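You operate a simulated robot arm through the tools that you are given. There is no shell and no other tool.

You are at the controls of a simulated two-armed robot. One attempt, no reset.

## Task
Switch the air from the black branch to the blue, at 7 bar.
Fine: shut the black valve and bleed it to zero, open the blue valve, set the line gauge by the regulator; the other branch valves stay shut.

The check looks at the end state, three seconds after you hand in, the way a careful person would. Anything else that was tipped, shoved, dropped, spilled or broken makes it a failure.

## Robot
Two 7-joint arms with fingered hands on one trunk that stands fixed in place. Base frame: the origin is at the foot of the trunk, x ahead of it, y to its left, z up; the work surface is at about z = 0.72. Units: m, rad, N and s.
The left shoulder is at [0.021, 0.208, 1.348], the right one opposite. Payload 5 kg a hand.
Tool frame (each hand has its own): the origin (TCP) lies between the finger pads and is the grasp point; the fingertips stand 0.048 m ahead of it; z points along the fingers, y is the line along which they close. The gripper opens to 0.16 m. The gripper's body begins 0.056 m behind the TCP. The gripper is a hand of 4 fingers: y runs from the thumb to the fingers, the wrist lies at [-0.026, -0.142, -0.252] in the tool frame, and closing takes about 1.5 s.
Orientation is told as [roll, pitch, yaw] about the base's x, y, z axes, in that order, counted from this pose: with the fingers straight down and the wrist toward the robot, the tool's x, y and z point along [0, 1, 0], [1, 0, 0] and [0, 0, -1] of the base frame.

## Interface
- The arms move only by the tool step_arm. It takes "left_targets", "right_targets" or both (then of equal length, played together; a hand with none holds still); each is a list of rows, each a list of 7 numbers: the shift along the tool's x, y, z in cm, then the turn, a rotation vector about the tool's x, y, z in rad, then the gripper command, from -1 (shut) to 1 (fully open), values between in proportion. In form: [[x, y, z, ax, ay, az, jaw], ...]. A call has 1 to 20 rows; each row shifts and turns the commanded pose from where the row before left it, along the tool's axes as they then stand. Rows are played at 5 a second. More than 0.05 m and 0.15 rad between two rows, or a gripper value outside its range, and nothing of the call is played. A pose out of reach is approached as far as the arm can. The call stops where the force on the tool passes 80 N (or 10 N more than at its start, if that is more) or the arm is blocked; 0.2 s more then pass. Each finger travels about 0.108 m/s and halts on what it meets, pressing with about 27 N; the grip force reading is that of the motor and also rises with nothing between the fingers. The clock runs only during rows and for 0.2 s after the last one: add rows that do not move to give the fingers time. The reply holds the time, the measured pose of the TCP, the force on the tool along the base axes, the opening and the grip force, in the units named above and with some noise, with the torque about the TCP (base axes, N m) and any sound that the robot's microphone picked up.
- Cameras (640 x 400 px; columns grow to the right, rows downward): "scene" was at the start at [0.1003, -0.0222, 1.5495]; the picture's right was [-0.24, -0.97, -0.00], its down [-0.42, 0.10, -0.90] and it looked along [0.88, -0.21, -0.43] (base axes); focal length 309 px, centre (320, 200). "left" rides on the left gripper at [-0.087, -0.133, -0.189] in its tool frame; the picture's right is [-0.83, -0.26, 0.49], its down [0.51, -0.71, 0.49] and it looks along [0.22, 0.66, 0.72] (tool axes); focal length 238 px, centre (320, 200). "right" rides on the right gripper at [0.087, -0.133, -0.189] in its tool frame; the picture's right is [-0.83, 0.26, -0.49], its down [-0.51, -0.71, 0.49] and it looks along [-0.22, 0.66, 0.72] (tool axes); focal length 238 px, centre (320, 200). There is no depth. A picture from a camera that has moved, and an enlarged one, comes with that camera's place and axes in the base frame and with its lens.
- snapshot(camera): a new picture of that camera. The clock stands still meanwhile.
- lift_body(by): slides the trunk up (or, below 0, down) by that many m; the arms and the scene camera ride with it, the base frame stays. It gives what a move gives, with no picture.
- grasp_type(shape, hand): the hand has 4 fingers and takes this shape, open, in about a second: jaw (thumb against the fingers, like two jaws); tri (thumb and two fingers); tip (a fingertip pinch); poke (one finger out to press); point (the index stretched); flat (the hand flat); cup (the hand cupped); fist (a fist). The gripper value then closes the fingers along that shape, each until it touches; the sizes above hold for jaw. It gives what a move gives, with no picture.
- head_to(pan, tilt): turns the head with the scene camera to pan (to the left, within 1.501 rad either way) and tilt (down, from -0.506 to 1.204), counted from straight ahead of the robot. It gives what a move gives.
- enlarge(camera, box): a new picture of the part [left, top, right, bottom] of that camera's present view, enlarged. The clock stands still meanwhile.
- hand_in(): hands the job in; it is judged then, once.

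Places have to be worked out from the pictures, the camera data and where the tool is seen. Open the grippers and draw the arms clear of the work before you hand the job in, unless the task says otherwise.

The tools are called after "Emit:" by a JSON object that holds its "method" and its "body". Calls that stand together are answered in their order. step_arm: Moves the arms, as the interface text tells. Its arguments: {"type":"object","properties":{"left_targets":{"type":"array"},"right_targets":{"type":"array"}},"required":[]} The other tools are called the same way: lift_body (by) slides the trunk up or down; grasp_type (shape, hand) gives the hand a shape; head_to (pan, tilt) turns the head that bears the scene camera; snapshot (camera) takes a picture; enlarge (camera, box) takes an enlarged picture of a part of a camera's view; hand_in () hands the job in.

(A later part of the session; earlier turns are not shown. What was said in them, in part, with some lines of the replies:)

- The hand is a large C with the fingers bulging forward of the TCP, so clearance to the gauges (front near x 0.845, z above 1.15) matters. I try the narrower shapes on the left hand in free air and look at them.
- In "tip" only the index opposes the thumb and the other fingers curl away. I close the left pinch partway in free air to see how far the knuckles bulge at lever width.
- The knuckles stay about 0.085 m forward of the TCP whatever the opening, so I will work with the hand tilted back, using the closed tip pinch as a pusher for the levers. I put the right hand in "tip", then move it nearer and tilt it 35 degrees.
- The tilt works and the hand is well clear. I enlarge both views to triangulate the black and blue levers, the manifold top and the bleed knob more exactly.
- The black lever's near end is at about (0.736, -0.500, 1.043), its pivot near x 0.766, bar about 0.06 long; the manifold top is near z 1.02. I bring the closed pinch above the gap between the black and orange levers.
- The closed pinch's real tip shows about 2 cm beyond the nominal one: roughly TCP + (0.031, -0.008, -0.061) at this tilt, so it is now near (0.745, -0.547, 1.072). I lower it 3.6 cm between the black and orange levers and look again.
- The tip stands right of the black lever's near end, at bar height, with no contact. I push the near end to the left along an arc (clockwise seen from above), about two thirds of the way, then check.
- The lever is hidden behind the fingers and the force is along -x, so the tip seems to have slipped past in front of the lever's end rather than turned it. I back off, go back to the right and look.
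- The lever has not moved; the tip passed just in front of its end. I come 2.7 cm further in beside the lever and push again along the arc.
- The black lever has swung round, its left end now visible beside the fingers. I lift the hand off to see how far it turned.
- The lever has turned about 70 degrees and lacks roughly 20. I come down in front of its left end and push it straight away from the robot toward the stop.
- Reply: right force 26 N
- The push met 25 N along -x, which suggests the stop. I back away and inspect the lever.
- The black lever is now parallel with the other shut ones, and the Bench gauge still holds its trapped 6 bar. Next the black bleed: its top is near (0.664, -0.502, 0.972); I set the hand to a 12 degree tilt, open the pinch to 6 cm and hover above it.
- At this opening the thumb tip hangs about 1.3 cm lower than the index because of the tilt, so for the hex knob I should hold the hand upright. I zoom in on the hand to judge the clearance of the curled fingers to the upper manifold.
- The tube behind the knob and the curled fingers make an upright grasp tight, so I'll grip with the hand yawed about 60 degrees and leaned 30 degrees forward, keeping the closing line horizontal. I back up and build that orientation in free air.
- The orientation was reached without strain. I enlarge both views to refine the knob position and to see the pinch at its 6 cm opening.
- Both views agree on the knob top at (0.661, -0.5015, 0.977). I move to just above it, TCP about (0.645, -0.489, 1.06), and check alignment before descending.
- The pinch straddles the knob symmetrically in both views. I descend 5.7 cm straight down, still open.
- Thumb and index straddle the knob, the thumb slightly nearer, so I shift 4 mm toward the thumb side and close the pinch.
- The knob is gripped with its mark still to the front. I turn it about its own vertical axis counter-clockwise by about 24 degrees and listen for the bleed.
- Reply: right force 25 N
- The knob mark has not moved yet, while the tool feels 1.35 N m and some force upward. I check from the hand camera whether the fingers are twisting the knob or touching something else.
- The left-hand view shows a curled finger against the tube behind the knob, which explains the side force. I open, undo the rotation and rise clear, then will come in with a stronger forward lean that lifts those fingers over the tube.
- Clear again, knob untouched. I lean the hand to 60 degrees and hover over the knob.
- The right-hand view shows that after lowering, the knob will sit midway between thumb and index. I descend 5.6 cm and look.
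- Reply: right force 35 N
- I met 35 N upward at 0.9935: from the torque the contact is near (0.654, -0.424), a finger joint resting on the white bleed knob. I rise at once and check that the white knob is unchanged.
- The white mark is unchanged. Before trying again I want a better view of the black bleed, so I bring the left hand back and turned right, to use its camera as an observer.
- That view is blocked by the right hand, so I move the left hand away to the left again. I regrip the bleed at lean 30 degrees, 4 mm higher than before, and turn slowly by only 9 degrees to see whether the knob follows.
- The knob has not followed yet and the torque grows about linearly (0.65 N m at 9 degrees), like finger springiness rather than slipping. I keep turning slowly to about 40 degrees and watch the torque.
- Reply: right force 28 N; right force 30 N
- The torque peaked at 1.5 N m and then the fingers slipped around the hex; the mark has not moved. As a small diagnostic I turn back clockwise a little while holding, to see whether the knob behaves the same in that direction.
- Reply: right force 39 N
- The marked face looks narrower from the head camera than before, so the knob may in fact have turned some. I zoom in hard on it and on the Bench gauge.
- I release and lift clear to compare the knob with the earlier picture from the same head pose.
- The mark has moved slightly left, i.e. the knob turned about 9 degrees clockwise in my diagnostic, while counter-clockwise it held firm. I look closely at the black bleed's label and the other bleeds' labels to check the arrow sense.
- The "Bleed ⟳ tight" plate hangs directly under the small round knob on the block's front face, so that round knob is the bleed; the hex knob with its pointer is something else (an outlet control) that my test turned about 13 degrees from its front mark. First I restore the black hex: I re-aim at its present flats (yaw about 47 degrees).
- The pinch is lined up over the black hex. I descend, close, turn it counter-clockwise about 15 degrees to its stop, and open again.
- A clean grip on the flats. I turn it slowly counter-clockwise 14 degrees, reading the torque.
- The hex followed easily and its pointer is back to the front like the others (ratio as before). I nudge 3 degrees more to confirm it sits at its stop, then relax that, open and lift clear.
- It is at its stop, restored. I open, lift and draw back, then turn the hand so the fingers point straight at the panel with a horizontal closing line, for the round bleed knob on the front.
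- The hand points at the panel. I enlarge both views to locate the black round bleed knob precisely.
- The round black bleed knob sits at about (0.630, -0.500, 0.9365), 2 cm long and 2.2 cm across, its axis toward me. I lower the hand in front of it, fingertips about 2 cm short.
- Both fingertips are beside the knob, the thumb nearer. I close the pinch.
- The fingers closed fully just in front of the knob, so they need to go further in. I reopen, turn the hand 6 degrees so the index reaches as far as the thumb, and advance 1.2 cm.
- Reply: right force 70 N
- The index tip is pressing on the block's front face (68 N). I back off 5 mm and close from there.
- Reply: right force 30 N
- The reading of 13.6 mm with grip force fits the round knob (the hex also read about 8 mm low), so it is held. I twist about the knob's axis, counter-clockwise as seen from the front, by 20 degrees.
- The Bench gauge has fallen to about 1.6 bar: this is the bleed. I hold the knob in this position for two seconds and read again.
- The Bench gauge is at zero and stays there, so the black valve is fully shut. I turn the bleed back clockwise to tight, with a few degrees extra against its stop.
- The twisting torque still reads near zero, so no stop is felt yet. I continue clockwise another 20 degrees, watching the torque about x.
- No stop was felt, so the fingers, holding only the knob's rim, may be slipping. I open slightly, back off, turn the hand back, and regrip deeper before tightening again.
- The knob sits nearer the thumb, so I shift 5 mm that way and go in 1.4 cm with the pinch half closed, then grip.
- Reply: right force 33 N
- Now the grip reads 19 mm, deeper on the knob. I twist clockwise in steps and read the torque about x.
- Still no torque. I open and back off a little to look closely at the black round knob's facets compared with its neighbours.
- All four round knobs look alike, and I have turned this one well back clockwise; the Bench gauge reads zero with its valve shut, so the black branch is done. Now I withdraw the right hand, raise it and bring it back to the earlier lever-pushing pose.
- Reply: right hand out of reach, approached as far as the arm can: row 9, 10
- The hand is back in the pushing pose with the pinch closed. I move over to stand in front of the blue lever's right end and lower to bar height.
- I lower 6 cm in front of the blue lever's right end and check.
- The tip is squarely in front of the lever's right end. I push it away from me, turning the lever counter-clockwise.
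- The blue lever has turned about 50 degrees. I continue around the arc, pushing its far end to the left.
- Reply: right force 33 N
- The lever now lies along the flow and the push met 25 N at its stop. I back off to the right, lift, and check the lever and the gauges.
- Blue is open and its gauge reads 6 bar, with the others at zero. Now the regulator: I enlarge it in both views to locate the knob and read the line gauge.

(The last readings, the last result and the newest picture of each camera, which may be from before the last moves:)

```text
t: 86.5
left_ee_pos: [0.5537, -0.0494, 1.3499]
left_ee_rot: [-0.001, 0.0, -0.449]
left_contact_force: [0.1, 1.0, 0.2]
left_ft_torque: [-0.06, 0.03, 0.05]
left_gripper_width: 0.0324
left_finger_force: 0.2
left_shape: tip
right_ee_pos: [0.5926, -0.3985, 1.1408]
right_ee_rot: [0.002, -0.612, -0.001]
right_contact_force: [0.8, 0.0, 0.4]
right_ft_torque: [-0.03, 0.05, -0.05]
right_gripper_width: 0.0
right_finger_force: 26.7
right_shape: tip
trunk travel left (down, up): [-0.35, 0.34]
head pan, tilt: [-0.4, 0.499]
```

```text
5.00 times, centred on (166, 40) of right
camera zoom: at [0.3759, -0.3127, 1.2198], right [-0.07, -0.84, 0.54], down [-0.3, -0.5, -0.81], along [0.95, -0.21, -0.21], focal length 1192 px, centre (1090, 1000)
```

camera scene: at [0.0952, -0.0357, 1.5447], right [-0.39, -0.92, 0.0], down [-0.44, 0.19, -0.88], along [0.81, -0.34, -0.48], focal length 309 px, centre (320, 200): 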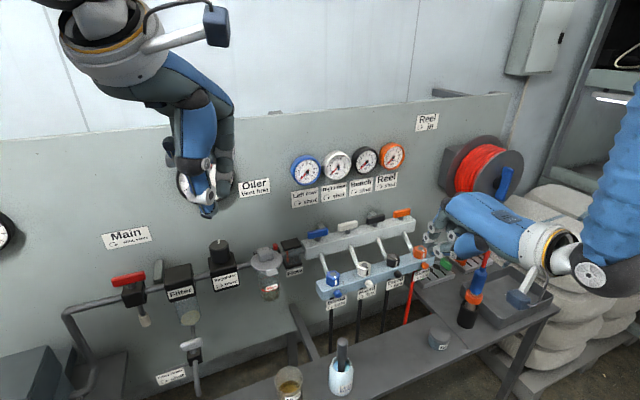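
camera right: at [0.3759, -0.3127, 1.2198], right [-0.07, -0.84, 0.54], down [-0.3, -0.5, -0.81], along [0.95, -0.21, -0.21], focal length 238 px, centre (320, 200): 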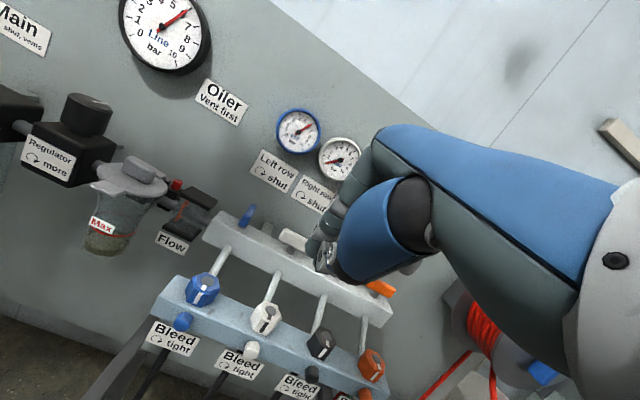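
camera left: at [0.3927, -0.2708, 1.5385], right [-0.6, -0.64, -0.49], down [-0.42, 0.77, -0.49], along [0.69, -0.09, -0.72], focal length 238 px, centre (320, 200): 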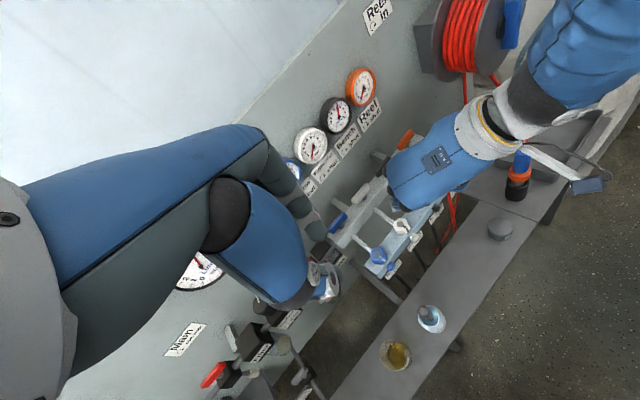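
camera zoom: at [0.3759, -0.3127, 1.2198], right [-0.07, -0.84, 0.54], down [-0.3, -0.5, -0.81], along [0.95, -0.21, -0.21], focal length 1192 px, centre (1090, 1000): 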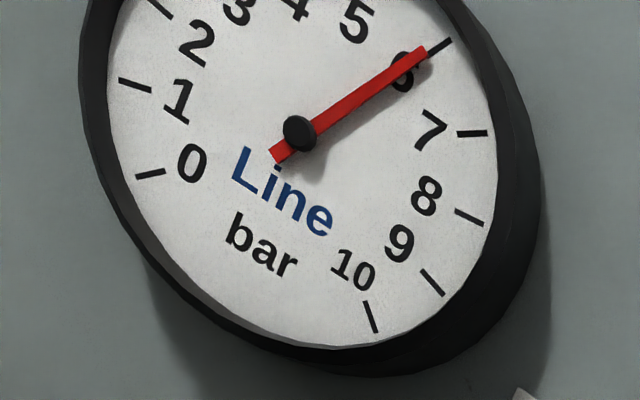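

Line reads 6.0. The regulator knob's top is at about (0.758, -0.045, 1.085), 5 cm across. I'll turn it with the left hand; first I turn and raise the right hand a little so its camera can watch the Line gauge, and give the left hand its grasp orientation (yaw -60, lean 45 degrees) in free air.

Emit:
{"method": "step_arm", "body": {"right_targets": [[-1.5, -0.5, -3.5, 0, 0, 0, -1], [-1.5, -0.5, -3.5, 0, 0, 0, -1], [0, 0, 0, 0, 0.0718, -0.1024, -1], [0, 0, 0, 0, 0.0718, -0.1024, -1], [0, 0, 0, 0, 0.0718, -0.1024, -1], [0, 0, 0, 0, 0, 0, -1], [0, 0, 0, 0, 0, 0, -1], [0, 0, 0, 0, 0, 0, -1], [0, 0, 0, 0, 0, 0, -1], [0, 0, 0, 0, 0, 0, -1], [0, 0, 0, 0, 0, 0, -1]], "left_targets": [[0, 0, 0, 0, 0, 0.1493, -0.06], [0, 0, 0, 0, 0, 0.1493, -0.06], [0, 0, 0, 0, 0, 0.1493, -0.06], [0, 0, 0, 0, 0, 0.1493, -0.06], [0, 0, 0, 0, 0.131, 0, -0.06], [0, 0, 0, 0, 0.131, 0, -0.06], [0, 0, 0, 0, 0.131, 0, -0.06], [0, 0, 0, 0, 0.131, 0, -0.06], [0, 0, 0, 0, 0.131, 0, -0.06], [0, 0, 0, 0, 0.131, 0, -0.06], [0, 0, 0, 0, 0, 0, -0.06]]}}

Emit:
{"method": "snapshot", "body": {"camera": "right"}}

Emit:
{"method": "snapshot", "body": {"camera": "scene"}}

Emit:
{"method": "snapshot", "body": {"camera": "left"}}

```text
t: 88.9
left_ee_pos: [0.5537, -0.0495, 1.3501]
left_ee_rot: [0.784, 0.0, -1.046]
left_contact_force: [0.7, 1.3, 0.0]
left_ft_torque: [-0.07, 0.0, -0.03]
left_gripper_width: 0.0748
left_finger_force: 0.1
left_shape: tip
right_ee_pos: [0.5633, -0.4414, 1.1903]
right_ee_rot: [0.004, -0.613, 0.375]
right_contact_force: [0.6, 1.4, 0.3]
right_ft_torque: [-0.02, 0.03, -0.01]
right_gripper_width: 0.0
right_finger_force: 26.9
right_shape: tip
right hand out of reach, approached as far as the arm can: row 1, 2
trunk travel left (down, up): [-0.35, 0.34]
head pan, tilt: [-0.4, 0.499]
```

```text
taken
camera right: at [0.3295, -0.4411, 1.2697], right [0.24, -0.8, 0.54], down [-0.09, -0.58, -0.81], along [0.97, 0.15, -0.21], focal length 238 px, centre (320, 200)
```

right: 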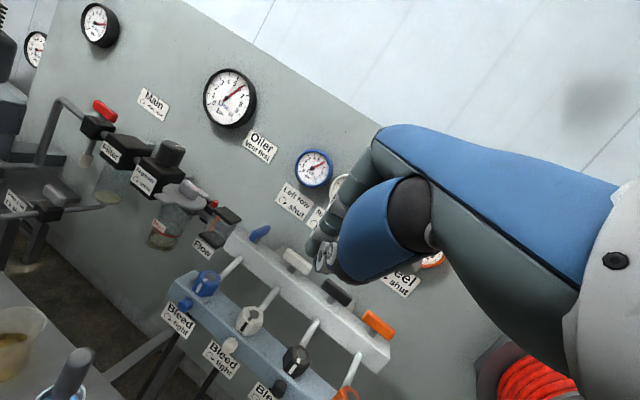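

```text
taken
camera scene: at [0.0956, -0.0345, 1.5447], right [-0.39, -0.92, 0.0], down [-0.44, 0.19, -0.88], along [0.81, -0.34, -0.48], focal length 309 px, centre (320, 200)
```

scene: 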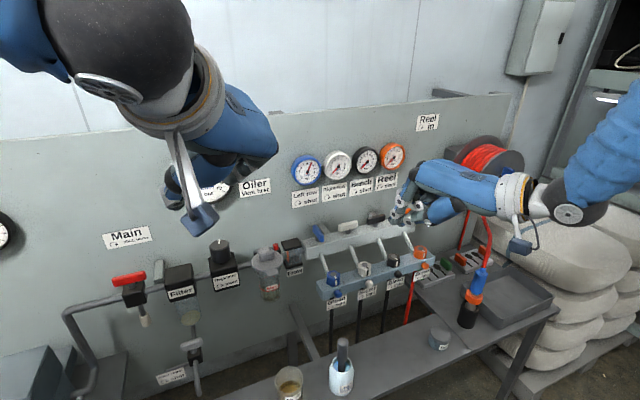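

```text
taken
camera left: at [0.3177, -0.0329, 1.4216], right [-0.34, 0.1, -0.93], down [0.25, 0.97, 0.01], along [0.9, -0.23, -0.36], focal length 238 px, centre (320, 200)
```

left: 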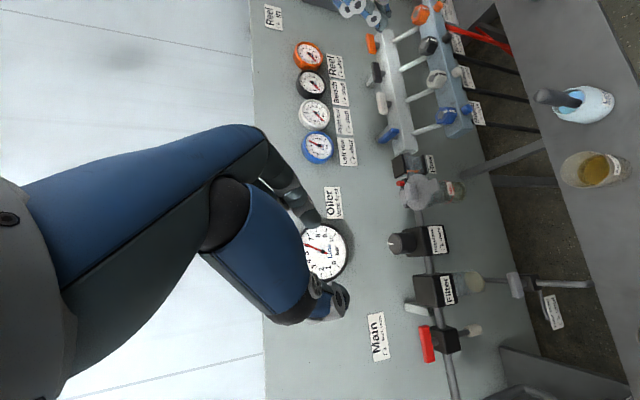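

The right-hand camera now sees the Line gauge and regulator well. I enlarge the left and right views of the regulator knob to refine its place.

Emit:
{"method": "enlarge", "body": {"camera": "right", "box": [120, 120, 220, 200]}}

Emit:
{"method": "enlarge", "body": {"camera": "left", "box": [370, 200, 470, 290]}}

Emit:
{"method": "enlarge", "body": {"camera": "scene", "box": [190, 230, 254, 280]}}

```text
5.00 times, centred on (170, 160) of right
camera zoom: at [0.3295, -0.4411, 1.2697], right [0.24, -0.8, 0.54], down [-0.09, -0.58, -0.81], along [0.97, 0.15, -0.21], focal length 1192 px, centre (1070, 400)
```

zoom: 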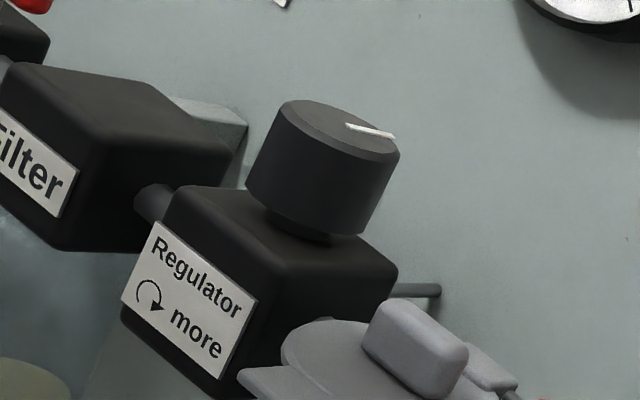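

```text
4.44 times, centred on (420, 245) of left
camera zoom: at [0.3177, -0.0329, 1.4216], right [-0.34, 0.1, -0.93], down [0.25, 0.97, 0.01], along [0.9, -0.23, -0.36], focal length 1059 px, centre (-124, 0)
```

zoom: 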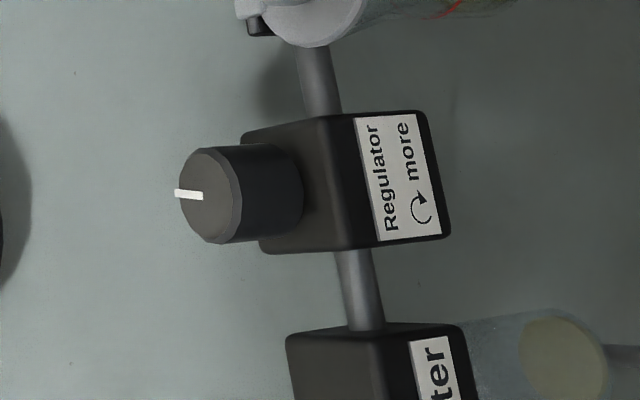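

```text
8.00 times, centred on (222, 255) of scene
camera zoom: at [0.0956, -0.0345, 1.5447], right [-0.39, -0.92, 0.0], down [-0.44, 0.19, -0.88], along [0.81, -0.34, -0.48], focal length 2471 px, centre (1104, -240)
```

zoom: 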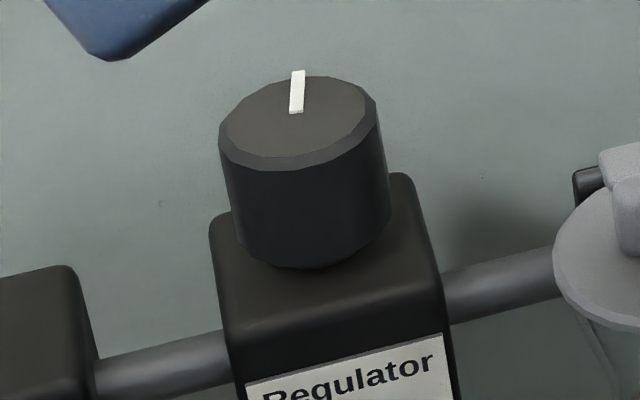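

The regulator knob top comes out at (0.764, -0.0435, 1.080), diameter 5 cm. I bring the left hand to hover above it at TCP (0.740, -0.058, 1.175).

Emit:
{"method": "step_arm", "body": {"left_targets": [[-0.21, 1.67, 3.91, 0, 0, 0, -0.06], [-0.21, 1.67, 3.91, 0, 0, 0, -0.06], [-0.21, 1.67, 3.91, 0, 0, 0, -0.06], [-0.21, 1.67, 3.91, 0, 0, 0, -0.06], [-0.21, 1.67, 3.91, 0, 0, 0, -0.06], [-0.21, 1.67, 3.91, 0, 0, 0, -0.06], [0, 0, 0, 0, 0, 0, -0.06]]}}

Emit:
{"method": "enlarge", "body": {"camera": "right", "box": [100, 60, 260, 200]}}

Emit:
{"method": "snapshot", "body": {"camera": "scene"}}

Emit:
{"method": "snapshot", "body": {"camera": "left"}}

```text
t: 90.5
left_ee_pos: [0.736, -0.0598, 1.1777]
left_ee_rot: [0.787, -0.001, -1.046]
left_contact_force: [0.1, 0.2, -0.4]
left_ft_torque: [-0.04, -0.04, -0.06]
left_gripper_width: 0.0749
left_finger_force: 0.0
left_shape: tip
right_ee_pos: [0.561, -0.4419, 1.1915]
right_ee_rot: [0.004, -0.616, 0.375]
right_contact_force: [-0.6, 0.5, 0.9]
right_ft_torque: [-0.07, -0.03, -0.06]
right_gripper_width: 0.0001
right_finger_force: 27.0
right_shape: tip
trunk travel left (down, up): [-0.35, 0.34]
head pan, tilt: [-0.4, 0.499]
```

```text
2.86 times, centred on (180, 130) of right
camera zoom: at [0.3274, -0.4414, 1.2702], right [0.24, -0.8, 0.55], down [-0.09, -0.58, -0.81], along [0.97, 0.15, -0.21], focal length 681 px, centre (720, 400)
```

zoom: 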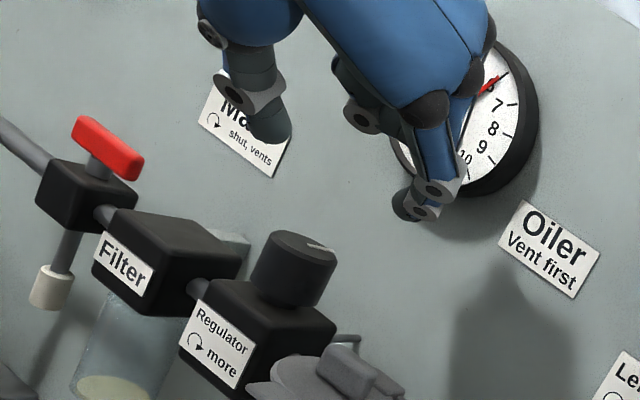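

```text
taken
camera scene: at [0.0932, -0.0348, 1.5449], right [-0.39, -0.92, 0.0], down [-0.44, 0.19, -0.88], along [0.81, -0.34, -0.48], focal length 309 px, centre (320, 200)
```

scene: 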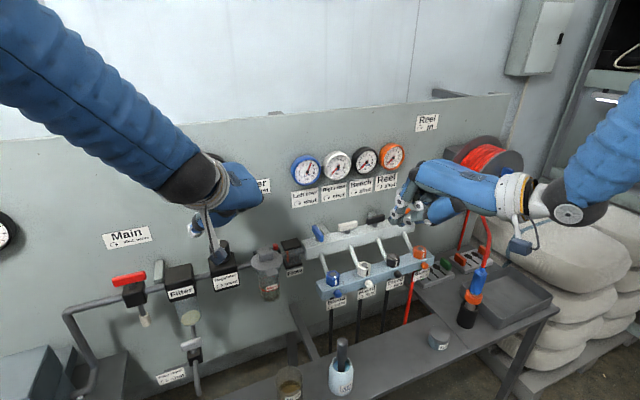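

```text
taken
camera left: at [0.5008, -0.0414, 1.2485], right [-0.34, 0.1, -0.93], down [0.26, 0.97, 0.01], along [0.9, -0.24, -0.36], focal length 238 px, centre (320, 200)
```

left: 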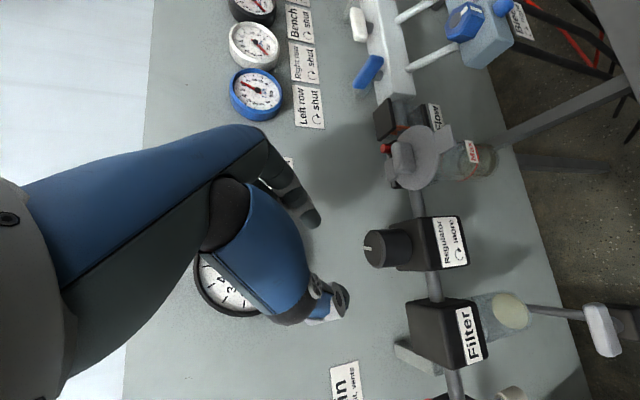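

The left camera shows the knob will end up between index and thumb after lowering. I descend 8 cm.

Emit:
{"method": "step_arm", "body": {"left_targets": [[-1.81, 0, 2.0, 0, 0, 0, -0.06], [-1.81, 0, 2.0, 0, 0, 0, -0.06], [-1.81, 0, 2.0, 0, 0, 0, -0.06], [0, 0, 0, 0, 0, 0, -0.06]]}}

Emit:
{"method": "enlarge", "body": {"camera": "right", "box": [110, 90, 230, 190]}}

Emit:
{"method": "enlarge", "body": {"camera": "left", "box": [240, 170, 440, 320]}}

```text
t: 91.5
left_ee_pos: [0.7413, -0.057, 1.0952]
left_ee_rot: [0.787, 0.0, -1.048]
left_contact_force: [0.4, 0.1, -0.2]
left_ft_torque: [-0.06, -0.03, -0.02]
left_gripper_width: 0.0747
left_finger_force: 0.1
left_shape: tip
right_ee_pos: [0.5623, -0.4423, 1.1925]
right_ee_rot: [0.003, -0.616, 0.375]
right_contact_force: [-0.5, -1.0, 0.2]
right_ft_torque: [-0.02, 0.01, -0.05]
right_gripper_width: 0.0
right_finger_force: 27.4
right_shape: tip
trunk travel left (down, up): [-0.35, 0.34]
head pan, tilt: [-0.4, 0.499]
```

```text
4.00 times, centred on (170, 140) of right
camera zoom: at [0.328, -0.4418, 1.2699], right [0.24, -0.8, 0.54], down [-0.09, -0.58, -0.81], along [0.97, 0.15, -0.21], focal length 953 px, centre (920, 440)
```

zoom: 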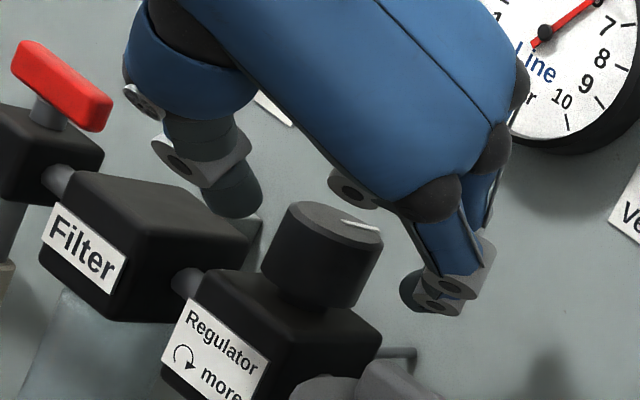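

```text
2.67 times, centred on (340, 245) of left
camera zoom: at [0.5054, -0.0402, 1.1673], right [-0.34, 0.1, -0.93], down [0.26, 0.97, 0.01], along [0.9, -0.24, -0.36], focal length 636 px, centre (267, 80)
```

zoom: 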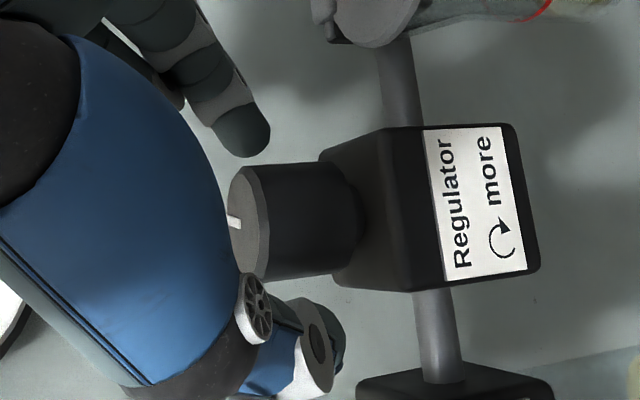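

Fingers flank the knob; the index overlaps its top centimetre. I lower 4 mm more and close.

Emit:
{"method": "step_arm", "body": {"left_targets": [[-0.28, 0, 0.28, 0, 0, 0, -0.06], [0, 0, 0, 0, 0, 0, -0.3], [0, 0, 0, 0, 0, 0, -0.5], [0, 0, 0, 0, 0, 0, -1], [0, 0, 0, 0, 0, 0, -1], [0, 0, 0, 0, 0, 0, -1]]}}

Emit:
{"method": "enlarge", "body": {"camera": "right", "box": [110, 90, 230, 190]}}

Emit:
{"method": "enlarge", "body": {"camera": "left", "box": [240, 170, 440, 320]}}

```text
t: 92.9
left_ee_pos: [0.7402, -0.0566, 1.0916]
left_ee_rot: [0.786, 0.001, -1.048]
left_contact_force: [0.8, 2.6, -1.4]
left_ft_torque: [0.04, -0.01, 0.09]
left_gripper_width: 0.0412
left_finger_force: 27.3
left_shape: tip
right_ee_pos: [0.5634, -0.4421, 1.1918]
right_ee_rot: [0.004, -0.612, 0.374]
right_contact_force: [-0.8, 0.0, -0.1]
right_ft_torque: [0.0, -0.03, -0.01]
right_gripper_width: 0.0
right_finger_force: 27.6
right_shape: tip
trunk travel left (down, up): [-0.35, 0.34]
head pan, tilt: [-0.4, 0.499]
```

```text
4.00 times, centred on (170, 140) of right
camera zoom: at [0.3288, -0.4419, 1.2696], right [0.24, -0.8, 0.54], down [-0.09, -0.58, -0.81], along [0.97, 0.15, -0.21], focal length 953 px, centre (920, 440)
```

zoom: 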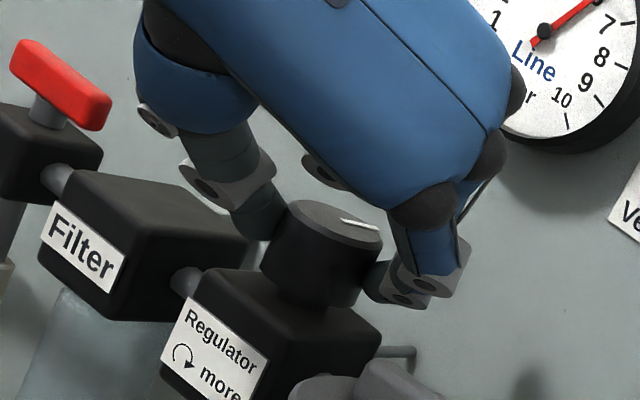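

```text
2.67 times, centred on (340, 245) of left
camera zoom: at [0.5059, -0.0401, 1.1628], right [-0.34, 0.1, -0.93], down [0.26, 0.97, 0.01], along [0.9, -0.23, -0.36], focal length 636 px, centre (267, 80)
```

zoom: 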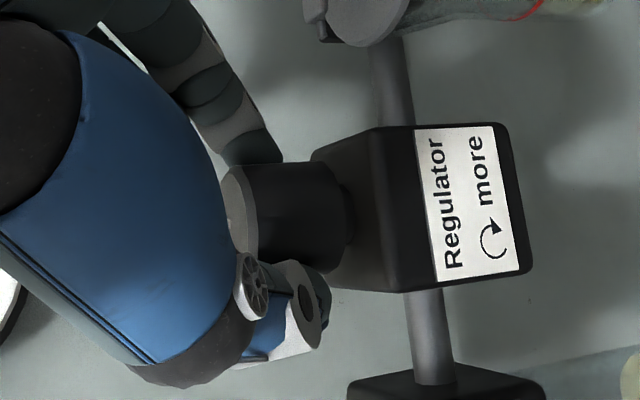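

The knob is held (41 mm, full grip force). I turn it clockwise by 11 degrees about its axis and read the Line gauge.

Emit:
{"method": "step_arm", "body": {"left_targets": [[0, -0.27, 0, -0.0707, 0, 0.0707, -1], [0, -0.27, 0, -0.0707, 0, 0.0707, -1], [0, 0, 0, 0, 0, 0, -1], [0, 0, 0, 0, 0, 0, -1]]}}

Emit:
{"method": "enlarge", "body": {"camera": "right", "box": [130, 40, 270, 190]}}

Emit:
{"method": "enlarge", "body": {"camera": "right", "box": [195, 60, 265, 135]}}

```text
t: 93.9
left_ee_pos: [0.7388, -0.0534, 1.0914]
left_ee_rot: [0.787, 0.0, -1.247]
left_contact_force: [3.2, -0.1, -1.6]
left_ft_torque: [-0.07, -0.1, -0.02]
left_gripper_width: 0.0414
left_finger_force: 26.8
left_shape: tip
right_ee_pos: [0.5633, -0.4422, 1.1912]
right_ee_rot: [0.004, -0.616, 0.374]
right_contact_force: [-0.2, 0.7, 0.4]
right_ft_torque: [-0.02, 0.0, -0.03]
right_gripper_width: 0.0
right_finger_force: 26.7
right_shape: tip
trunk travel left (down, up): [-0.35, 0.34]
head pan, tilt: [-0.4, 0.499]
```

```text
2.67 times, centred on (200, 115) of right
camera zoom: at [0.3291, -0.4422, 1.2694], right [0.24, -0.8, 0.54], down [-0.09, -0.58, -0.81], along [0.97, 0.15, -0.21], focal length 636 px, centre (640, 427)
```

zoom: 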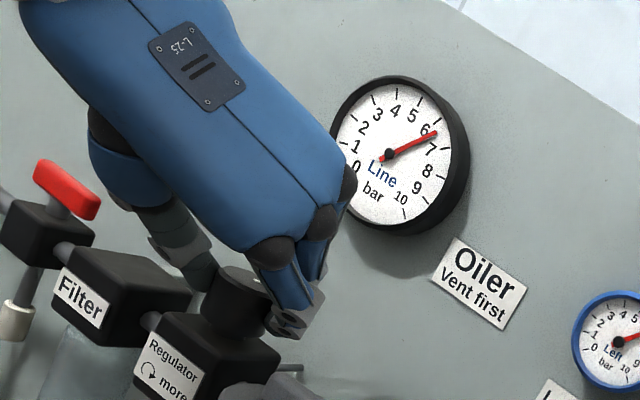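

```text
5.33 times, centred on (230, 98) of right
camera zoom: at [0.3291, -0.4422, 1.2694], right [0.24, -0.8, 0.54], down [-0.09, -0.58, -0.81], along [0.97, 0.15, -0.21], focal length 1271 px, centre (800, 747)
```

zoom: 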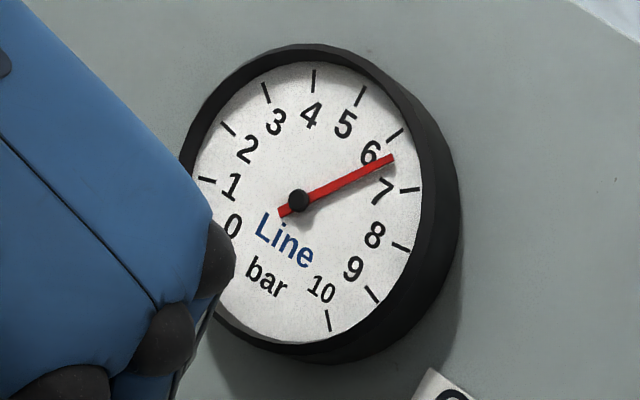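

The Line gauge rose to about 6.35-6.4. I wait a moment to see whether it has settled.

Emit:
{"method": "step_arm", "body": {"left_targets": [[0, 0, 0, 0, 0, 0, -1], [0, 0, 0, 0, 0, 0, -1], [0, 0, 0, 0, 0, 0, -1], [0, 0, 0, 0, 0, 0, -1], [0, 0, 0, 0, 0, 0, -1], [0, 0, 0, 0, 0, 0, -1], [0, 0, 0, 0, 0, 0, -1], [0, 0, 0, 0, 0, 0, -1]]}}

Emit:
{"method": "enlarge", "body": {"camera": "right", "box": [205, 65, 261, 130]}}

```text
t: 95.7
left_ee_pos: [0.7393, -0.0531, 1.091]
left_ee_rot: [0.786, -0.001, -1.25]
left_contact_force: [4.6, -1.4, -0.3]
left_ft_torque: [-0.14, -0.09, -0.05]
left_gripper_width: 0.041
left_finger_force: 27.0
left_shape: tip
right_ee_pos: [0.5631, -0.4426, 1.1909]
right_ee_rot: [0.004, -0.614, 0.374]
right_contact_force: [-0.3, 0.8, 0.4]
right_ft_torque: [0.01, 0.0, 0.0]
right_gripper_width: 0.0
right_finger_force: 27.0
right_shape: tip
trunk travel left (down, up): [-0.35, 0.34]
head pan, tilt: [-0.4, 0.499]
```

```text
6.15 times, centred on (233, 98) of right
camera zoom: at [0.329, -0.4424, 1.2694], right [0.24, -0.8, 0.54], down [-0.09, -0.58, -0.81], along [0.97, 0.15, -0.21], focal length 1467 px, centre (855, 831)
```

zoom: 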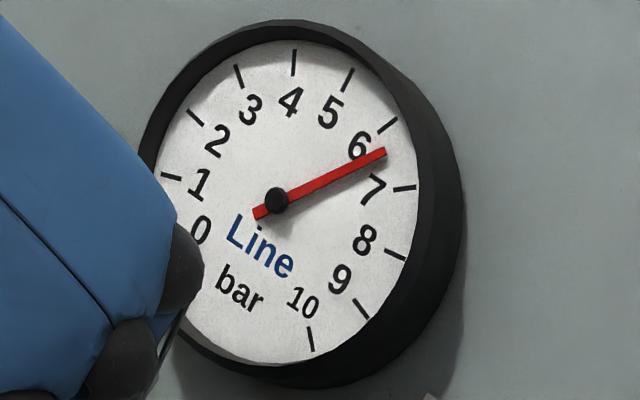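

It is steady near 6.38, so roughly 30 degrees per bar. I turn clockwise another 0.30 rad and read again.

Emit:
{"method": "step_arm", "body": {"left_targets": [[0, -0.27, 0, -0.0707, 0, 0.0707, -1], [0, -0.27, 0, -0.0707, 0, 0.0707, -1], [0, -0.27, 0, -0.0707, 0, 0.0707, -1], [0, 0, 0, 0, 0, 0, -1], [0, 0, 0, 0, 0, 0, -1], [0, 0, 0, 0, 0, 0, -1], [0, 0, 0, 0, 0, 0, -1], [0, 0, 0, 0, 0, 0, -1]]}}

Emit:
{"method": "enlarge", "body": {"camera": "right", "box": [205, 65, 261, 130]}}

Emit:
{"method": "enlarge", "body": {"camera": "scene", "box": [285, 140, 365, 200]}}

```text
t: 97.5
left_ee_pos: [0.737, -0.0455, 1.0919]
left_ee_rot: [0.784, 0.002, -1.546]
left_contact_force: [6.8, -2.8, -3.0]
left_ft_torque: [-0.2, -0.05, -0.06]
left_gripper_width: 0.0409
left_finger_force: 26.9
left_shape: tip
right_ee_pos: [0.5637, -0.4428, 1.1897]
right_ee_rot: [0.004, -0.614, 0.375]
right_contact_force: [0.1, -0.6, 0.8]
right_ft_torque: [0.01, -0.01, 0.01]
right_gripper_width: 0.0001
right_finger_force: 26.8
right_shape: tip
trunk travel left (down, up): [-0.35, 0.34]
head pan, tilt: [-0.4, 0.499]
```

```text
6.15 times, centred on (233, 98) of right
camera zoom: at [0.3294, -0.4426, 1.2692], right [0.24, -0.8, 0.54], down [-0.09, -0.58, -0.81], along [0.97, 0.15, -0.21], focal length 1467 px, centre (855, 831)
```

zoom: 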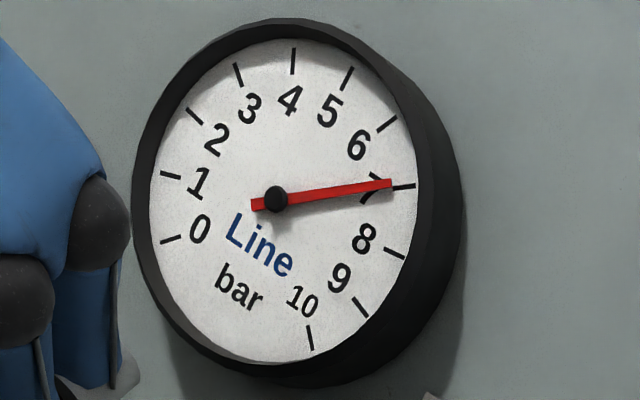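

```text
6.67 times, centred on (325, 170) of scene
camera zoom: at [0.0956, -0.0362, 1.5447], right [-0.39, -0.92, 0.0], down [-0.44, 0.19, -0.88], along [0.81, -0.34, -0.48], focal length 2059 px, centre (287, 400)
```

zoom: 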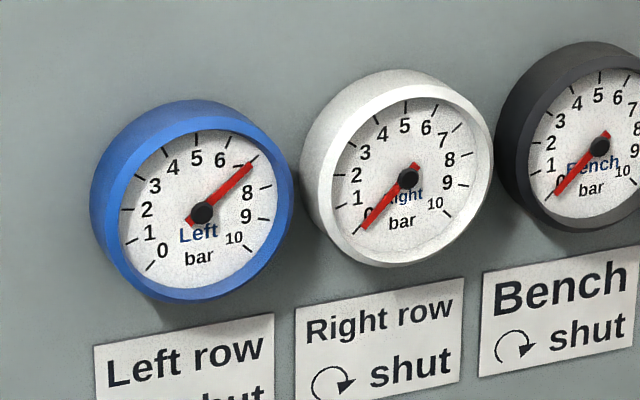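

The Line needle is close to 7 now, about 6.9 in this oblique view. I zoom in further for a finer reading before the last small turn.

Emit:
{"method": "enlarge", "body": {"camera": "right", "box": [220, 78, 256, 110]}}

Emit:
{"method": "enlarge", "body": {"camera": "scene", "box": [292, 155, 322, 185]}}

Emit:
{"method": "enlarge", "body": {"camera": "scene", "box": [160, 140, 272, 210]}}

```text
12.50 times, centred on (238, 94) of right
camera zoom: at [0.3294, -0.4426, 1.2692], right [0.24, -0.8, 0.54], down [-0.09, -0.58, -0.81], along [0.97, 0.15, -0.21], focal length 2979 px, centre (1345, 1525)
```

zoom: 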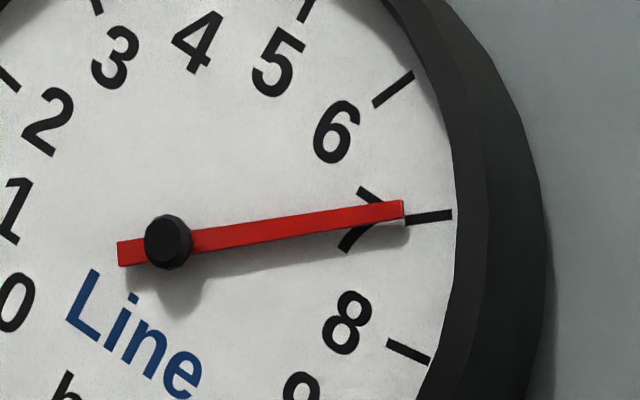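

```text
13.33 times, centred on (307, 170) of scene
camera zoom: at [0.0956, -0.0362, 1.5447], right [-0.39, -0.92, 0.0], down [-0.44, 0.19, -0.88], along [0.81, -0.34, -0.48], focal length 4118 px, centre (493, 600)
```

zoom: 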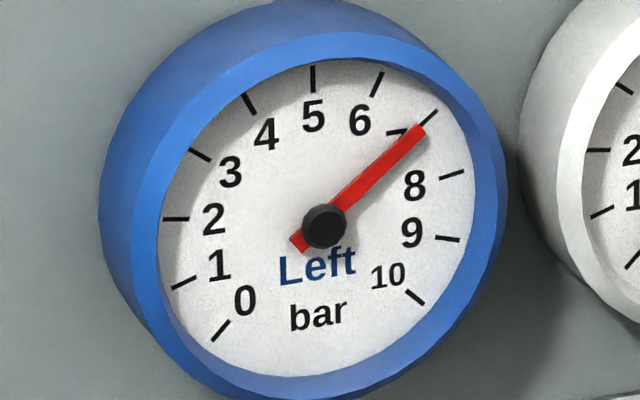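

```text
5.71 times, centred on (216, 175) of scene
camera zoom: at [0.0956, -0.0362, 1.5447], right [-0.39, -0.92, 0.0], down [-0.44, 0.19, -0.88], along [0.81, -0.34, -0.48], focal length 1765 px, centre (914, 343)
```

zoom: 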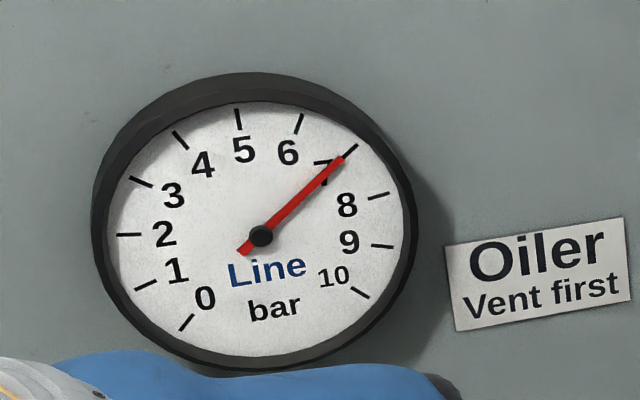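

From the head camera the Line needle lies on the 7 tick; correcting both views for needle parallax I get about 6.96. I add a tiny 0.02 rad clockwise, then open the fingers and lift away.

Emit:
{"method": "step_arm", "body": {"left_targets": [[0, -0.054, 0, -0.0141, 0, 0.0141, -1], [0, 0, 0, 0, 0, 0, -1], [0, 0, 0, 0, 0, 0, -1], [0, 0, 0, 0, 0, 0, -1], [0, 0, 0, 0, 0, 0, -1]]}}

Emit:
{"method": "enlarge", "body": {"camera": "right", "box": [220, 78, 256, 110]}}

Emit:
{"method": "enlarge", "body": {"camera": "scene", "box": [172, 145, 236, 205]}}

```text
t: 98.7
left_ee_pos: [0.7373, -0.0452, 1.0906]
left_ee_rot: [0.786, 0.0, -1.566]
left_contact_force: [6.3, -2.8, -2.8]
left_ft_torque: [-0.2, -0.13, -0.06]
left_gripper_width: 0.0409
left_finger_force: 26.8
left_shape: tip
right_ee_pos: [0.5632, -0.4416, 1.1908]
right_ee_rot: [0.004, -0.615, 0.376]
right_contact_force: [-0.8, 0.3, -0.6]
right_ft_torque: [0.01, 0.0, 0.01]
right_gripper_width: 0.0
right_finger_force: 26.6
right_shape: tip
trunk travel left (down, up): [-0.35, 0.34]
head pan, tilt: [-0.4, 0.499]
```

```text
12.50 times, centred on (238, 94) of right
camera zoom: at [0.3293, -0.4424, 1.2693], right [0.24, -0.8, 0.54], down [-0.09, -0.58, -0.81], along [0.97, 0.15, -0.21], focal length 2979 px, centre (1345, 1525)
```

zoom: 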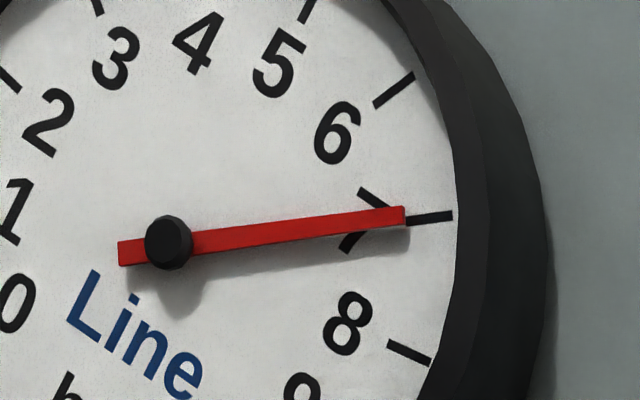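

```text
6.67 times, centred on (204, 175) of scene
camera zoom: at [0.0956, -0.036, 1.5447], right [-0.39, -0.92, 0.0], down [-0.44, 0.19, -0.88], along [0.81, -0.34, -0.48], focal length 2059 px, centre (1093, 367)
```

zoom: 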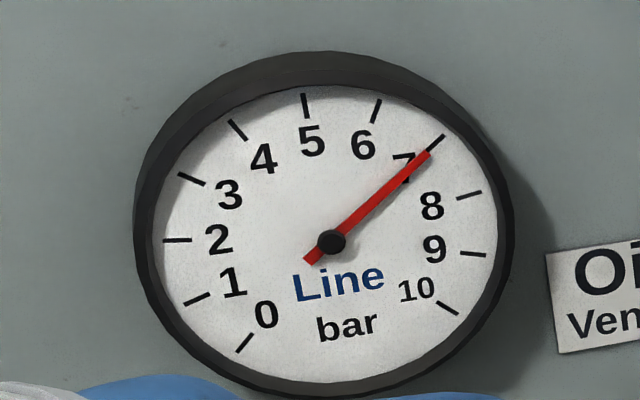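

The needle now sits on 7 in both views. I open the left hand and lift it straight up off the knob, then draw it back.

Emit:
{"method": "step_arm", "body": {"left_targets": [[0, 0, 0, 0, 0, 0, -0.5], [0, 0, 0, 0, 0, 0, -0.06], [0, 0, 0, 0, 0, 0, -0.06], [0, 0, 0, 0, 0, 0, -0.06], [1.2, 0, -1.2, 0, 0, 0, -0.06], [1.77, 0, -1.77, 0, 0, 0, -0.06], [1.77, 0, -1.77, 0, 0, 0, -0.06], [1.77, 0, -1.77, 0, 0, 0, -0.06], [0, 0, -4, 0, 0, 0, -0.06], [0, 0, -4, 0, 0, 0, -0.06], [0, 0, 0, 0, 0, 0, -0.06]]}}

Emit:
{"method": "enlarge", "body": {"camera": "right", "box": [205, 65, 261, 130]}}

Emit:
{"method": "snapshot", "body": {"camera": "scene"}}

```text
t: 101.1
left_ee_pos: [0.6833, -0.0412, 1.2387]
left_ee_rot: [0.784, 0.001, -1.568]
left_contact_force: [0.5, -0.2, -0.3]
left_ft_torque: [-0.03, 0.01, -0.08]
left_gripper_width: 0.075
left_finger_force: 0.1
left_shape: tip
right_ee_pos: [0.5634, -0.4414, 1.1912]
right_ee_rot: [0.006, -0.614, 0.376]
right_contact_force: [-0.5, 0.3, -0.6]
right_ft_torque: [0.04, 0.06, 0.02]
right_gripper_width: 0.0
right_finger_force: 27.1
right_shape: tip
trunk travel left (down, up): [-0.35, 0.34]
head pan, tilt: [-0.4, 0.499]
```

```text
6.15 times, centred on (233, 98) of right
camera zoom: at [0.3301, -0.442, 1.2691], right [0.24, -0.8, 0.54], down [-0.09, -0.58, -0.81], along [0.97, 0.15, -0.21], focal length 1467 px, centre (855, 831)
```

zoom: 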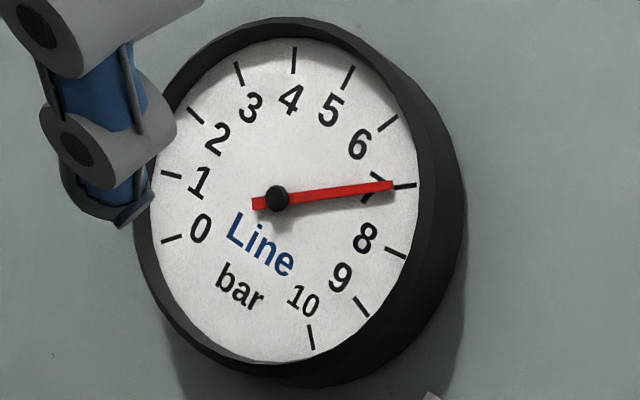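

```text
taken
camera scene: at [0.0964, -0.0356, 1.5446], right [-0.39, -0.92, 0.0], down [-0.44, 0.19, -0.88], along [0.81, -0.34, -0.48], focal length 309 px, centre (320, 200)
```

scene: 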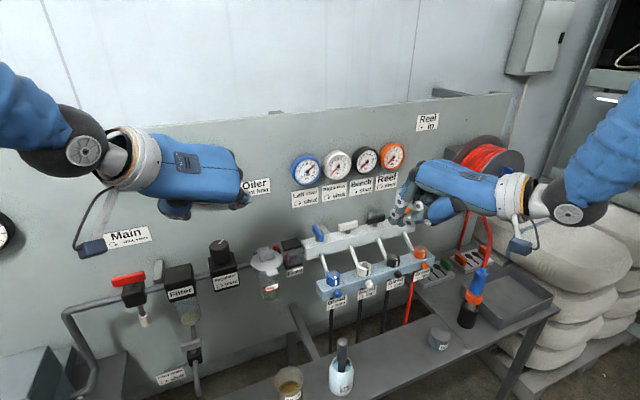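

The Line gauge holds 7 after release. I draw both arms back and open the hands, then inspect everything.

Emit:
{"method": "step_arm", "body": {"left_targets": [[-2.83, 0, -2.83, 0, 0, 0, 0.2], [-2.83, -2, -2.83, 0, 0, 0, 0.6], [-2.83, -3, -2.83, 0, 0, 0, 1], [-2.0, -4, -2.0, 0, 0, 0, 1], [-2.0, -4, -2.0, 0, 0, 0, 1], [0, -4, 0, 0, 0, 0, 1], [0, 0, 0, 0, 0, 0, 1]], "right_targets": [[0, -1.5, -2.5, 0, 0, 0, -0.5], [-2, -2.0, -2.5, 0, 0, 0, 0], [-4, -1.5, -1.5, 0, 0, 0, 0.5], [-4, -1, -1, 0, 0, 0, 1], [-4, 0, 0, 0, 0, 0, 1], [0, 0, 0, 0, 0, 0, 1], [0, 0, 0, 0, 0, 0, 1]]}}

Emit:
{"method": "snapshot", "body": {"camera": "scene"}}

Emit:
{"method": "enlarge", "body": {"camera": "scene", "box": [172, 145, 236, 205]}}

Emit:
{"method": "enlarge", "body": {"camera": "scene", "box": [285, 130, 413, 210]}}

Emit:
{"method": "enlarge", "body": {"camera": "scene", "box": [290, 195, 440, 295]}}

```text
t: 102.7
left_ee_pos: [0.505, 0.1215, 1.2391]
left_ee_rot: [0.785, 0.001, -1.569]
left_contact_force: [0.0, -1.5, -0.5]
left_ft_torque: [0.1, 0.02, 0.08]
left_gripper_width: 0.1599
left_finger_force: 0.0
left_shape: tip
right_ee_pos: [0.5289, -0.6096, 1.2186]
right_ee_rot: [0.005, -0.614, 0.374]
right_contact_force: [-0.9, -0.2, -1.2]
right_ft_torque: [0.09, -0.04, 0.07]
right_gripper_width: 0.1597
right_finger_force: 0.1
right_shape: tip
trunk travel left (down, up): [-0.35, 0.34]
head pan, tilt: [-0.4, 0.499]
```

```text
taken
camera scene: at [0.0948, -0.0381, 1.5447], right [-0.39, -0.92, 0.0], down [-0.44, 0.19, -0.88], along [0.81, -0.34, -0.48], focal length 309 px, centre (320, 200)
```

scene: 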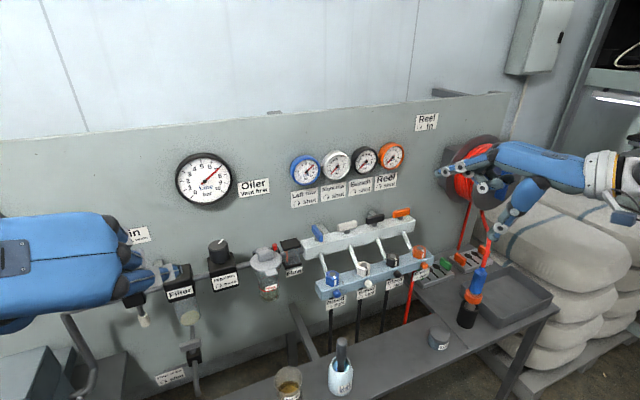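

```text
6.67 times, centred on (204, 175) of scene
camera zoom: at [0.0948, -0.0381, 1.5447], right [-0.39, -0.92, 0.0], down [-0.44, 0.19, -0.88], along [0.81, -0.34, -0.48], focal length 2059 px, centre (1093, 367)
```

zoom: 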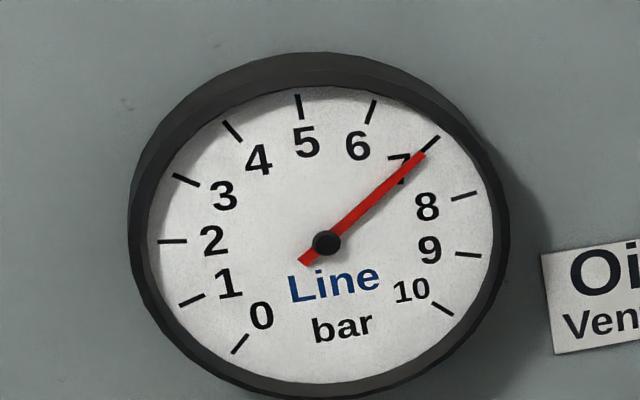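

```text
5.00 times, centred on (349, 170) of scene
camera zoom: at [0.0948, -0.0381, 1.5447], right [-0.39, -0.92, 0.0], down [-0.44, 0.19, -0.88], along [0.81, -0.34, -0.48], focal length 1544 px, centre (175, 350)
```

zoom: 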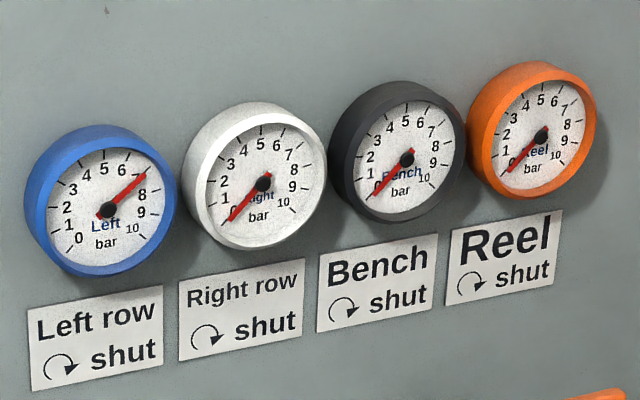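

```text
4.00 times, centred on (365, 245) of scene
camera zoom: at [0.0948, -0.0381, 1.5447], right [-0.39, -0.92, 0.0], down [-0.44, 0.19, -0.88], along [0.81, -0.34, -0.48], focal length 1236 px, centre (140, 20)
```

zoom: 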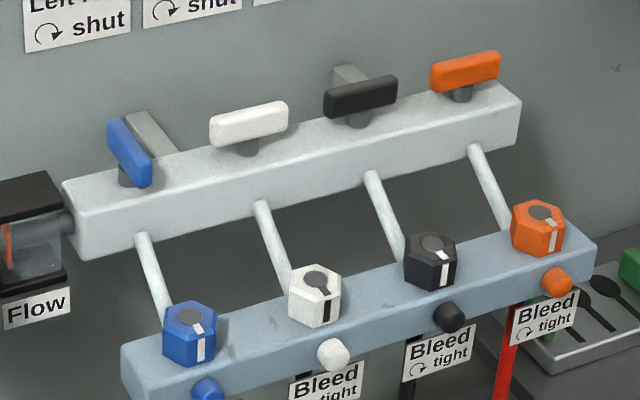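

Blue is open at 7 bar, white, black and orange are shut with zero on their gauges, and the Line gauge sits on 7. I raise the left hand clear, wait a couple of seconds and take a last look for drift or flow.

Emit:
{"method": "step_arm", "body": {"left_targets": [[2.0, 0, -3.4, 0, 0, 0, 1], [2.0, 0, -3.4, 0, 0, 0, 1], [2.0, -2, -3.4, 0, 0, 0, 1], [0, 0, 0, 0, 0, 0, 1], [0, 0, 0, 0, 0, 0, 1], [0, 0, 0, 0, 0, 0, 1], [0, 0, 0, 0, 0, 0, 1], [0, 0, 0, 0, 0, 0, 1], [0, 0, 0, 0, 0, 0, 1], [0, 0, 0, 0, 0, 0, 1], [0, 0, 0, 0, 0, 0, 1], [0, 0, 0, 0, 0, 0, 1]]}}

Emit:
{"method": "snapshot", "body": {"camera": "scene"}}

Emit:
{"method": "enlarge", "body": {"camera": "scene", "box": [172, 145, 236, 205]}}

Emit:
{"method": "enlarge", "body": {"camera": "scene", "box": [90, 225, 310, 345]}}

Emit:
{"method": "enlarge", "body": {"camera": "scene", "box": [285, 130, 413, 210]}}

```text
t: 105.3
left_ee_pos: [0.4911, 0.1256, 1.3075]
left_ee_rot: [0.789, -0.001, -1.566]
left_contact_force: [-0.3, 0.1, -0.9]
left_ft_torque: [0.01, 0.02, 0.0]
left_gripper_width: 0.1598
left_finger_force: 0.0
left_shape: tip
left hand out of reach, approached as far as the arm can: row 1, 2, 3
right_ee_pos: [0.5292, -0.6059, 1.2202]
right_ee_rot: [0.003, -0.615, 0.374]
right_contact_force: [0.4, 0.3, -1.3]
right_ft_torque: [-0.01, 0.0, -0.01]
right_gripper_width: 0.1595
right_finger_force: 0.0
right_shape: tip
trunk travel left (down, up): [-0.35, 0.34]
head pan, tilt: [-0.4, 0.499]
```

```text
taken
camera scene: at [0.0945, -0.0356, 1.5448], right [-0.39, -0.92, 0.0], down [-0.44, 0.19, -0.88], along [0.81, -0.34, -0.48], focal length 309 px, centre (320, 200)
```

scene: 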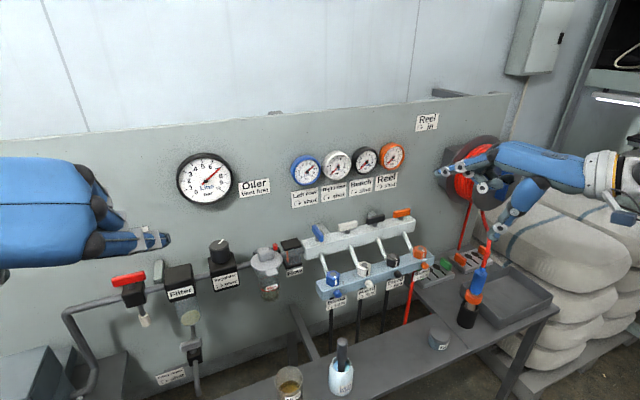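

```text
6.67 times, centred on (204, 175) of scene
camera zoom: at [0.0945, -0.0356, 1.5448], right [-0.39, -0.92, 0.0], down [-0.44, 0.19, -0.88], along [0.81, -0.34, -0.48], focal length 2059 px, centre (1093, 367)
```

zoom: 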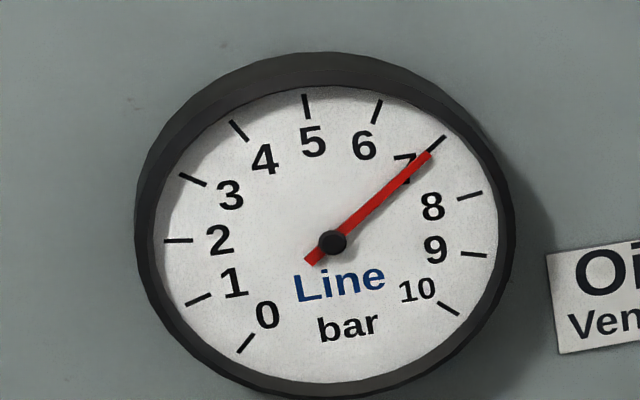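

```text
2.91 times, centred on (200, 285) of scene
camera zoom: at [0.0945, -0.0356, 1.5448], right [-0.39, -0.92, 0.0], down [-0.44, 0.19, -0.88], along [0.81, -0.34, -0.48], focal length 899 px, centre (669, -47)
```

zoom: 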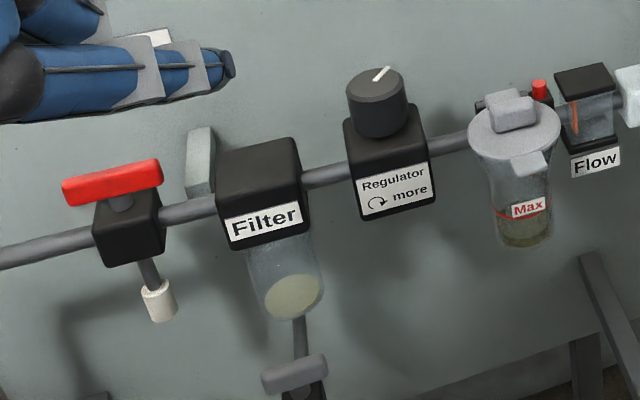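

```text
5.00 times, centred on (349, 170) of scene
camera zoom: at [0.0945, -0.0356, 1.5448], right [-0.39, -0.92, 0.0], down [-0.44, 0.19, -0.88], along [0.81, -0.34, -0.48], focal length 1544 px, centre (175, 350)
```

zoom: 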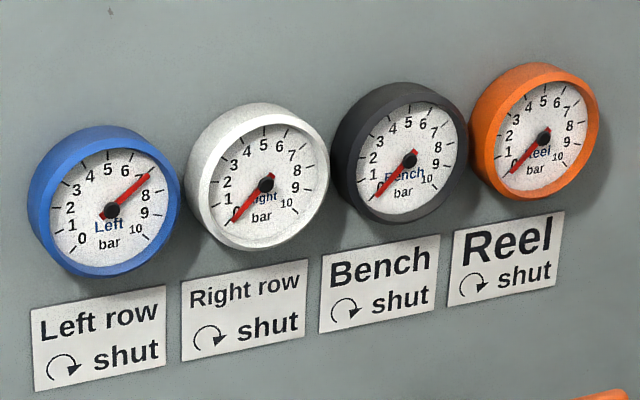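

All readings are steady: Line on 7, Left row (blue) at 7, Bench at zero, Right row and Reel shut at zero. Nothing on the bench has moved, and both hands are open and clear of the work, so I hand in.

One point stays open: I turned the black bleed knob back clockwise but felt no stop, so I can't confirm it is tight. The black hex control, which I had turned by mistake, is back at its stop.

Emit:
{"method": "hand_in", "body": {}}

```text
The job is handed in.
```

The air is switched from the black branch to the blue, and the line gauge reads about 7 bar, steady over several seconds. I have handed the job in.

- **Black (Bench):** the valve is shut and the branch is bled to zero. The gauge stayed at zero afterwards.
- **Blue (Left row):** the valve is fully open and its gauge reads about 7.
- **White and orange:** I did not touch these valves. Both are still shut and read zero.
- **Regulator:** I turned it clockwise from 6 to 7 bar. The needle sits on the 7 mark from the head camera; allowing for viewing angle, I put it within about 0.05 bar.

**For you to know:**
- **Black bleed screw:** I turned it back clockwise well past where it started but never felt it stop. I cannot confirm it is tight. With the valve shut this does no harm, but check it before opening that branch again.
- **Black hex knob on top:** I first took this for the bleed and turned it about 13 degrees by mistake. It is back at its stop with its mark to the front, as it was.
- **White hex knob:** a finger joint pressed down on it with about 35 N at one point. It did not turn.

Nothing was tipped, dropped or spilled that I could see. Both hands are open and clear of the work.
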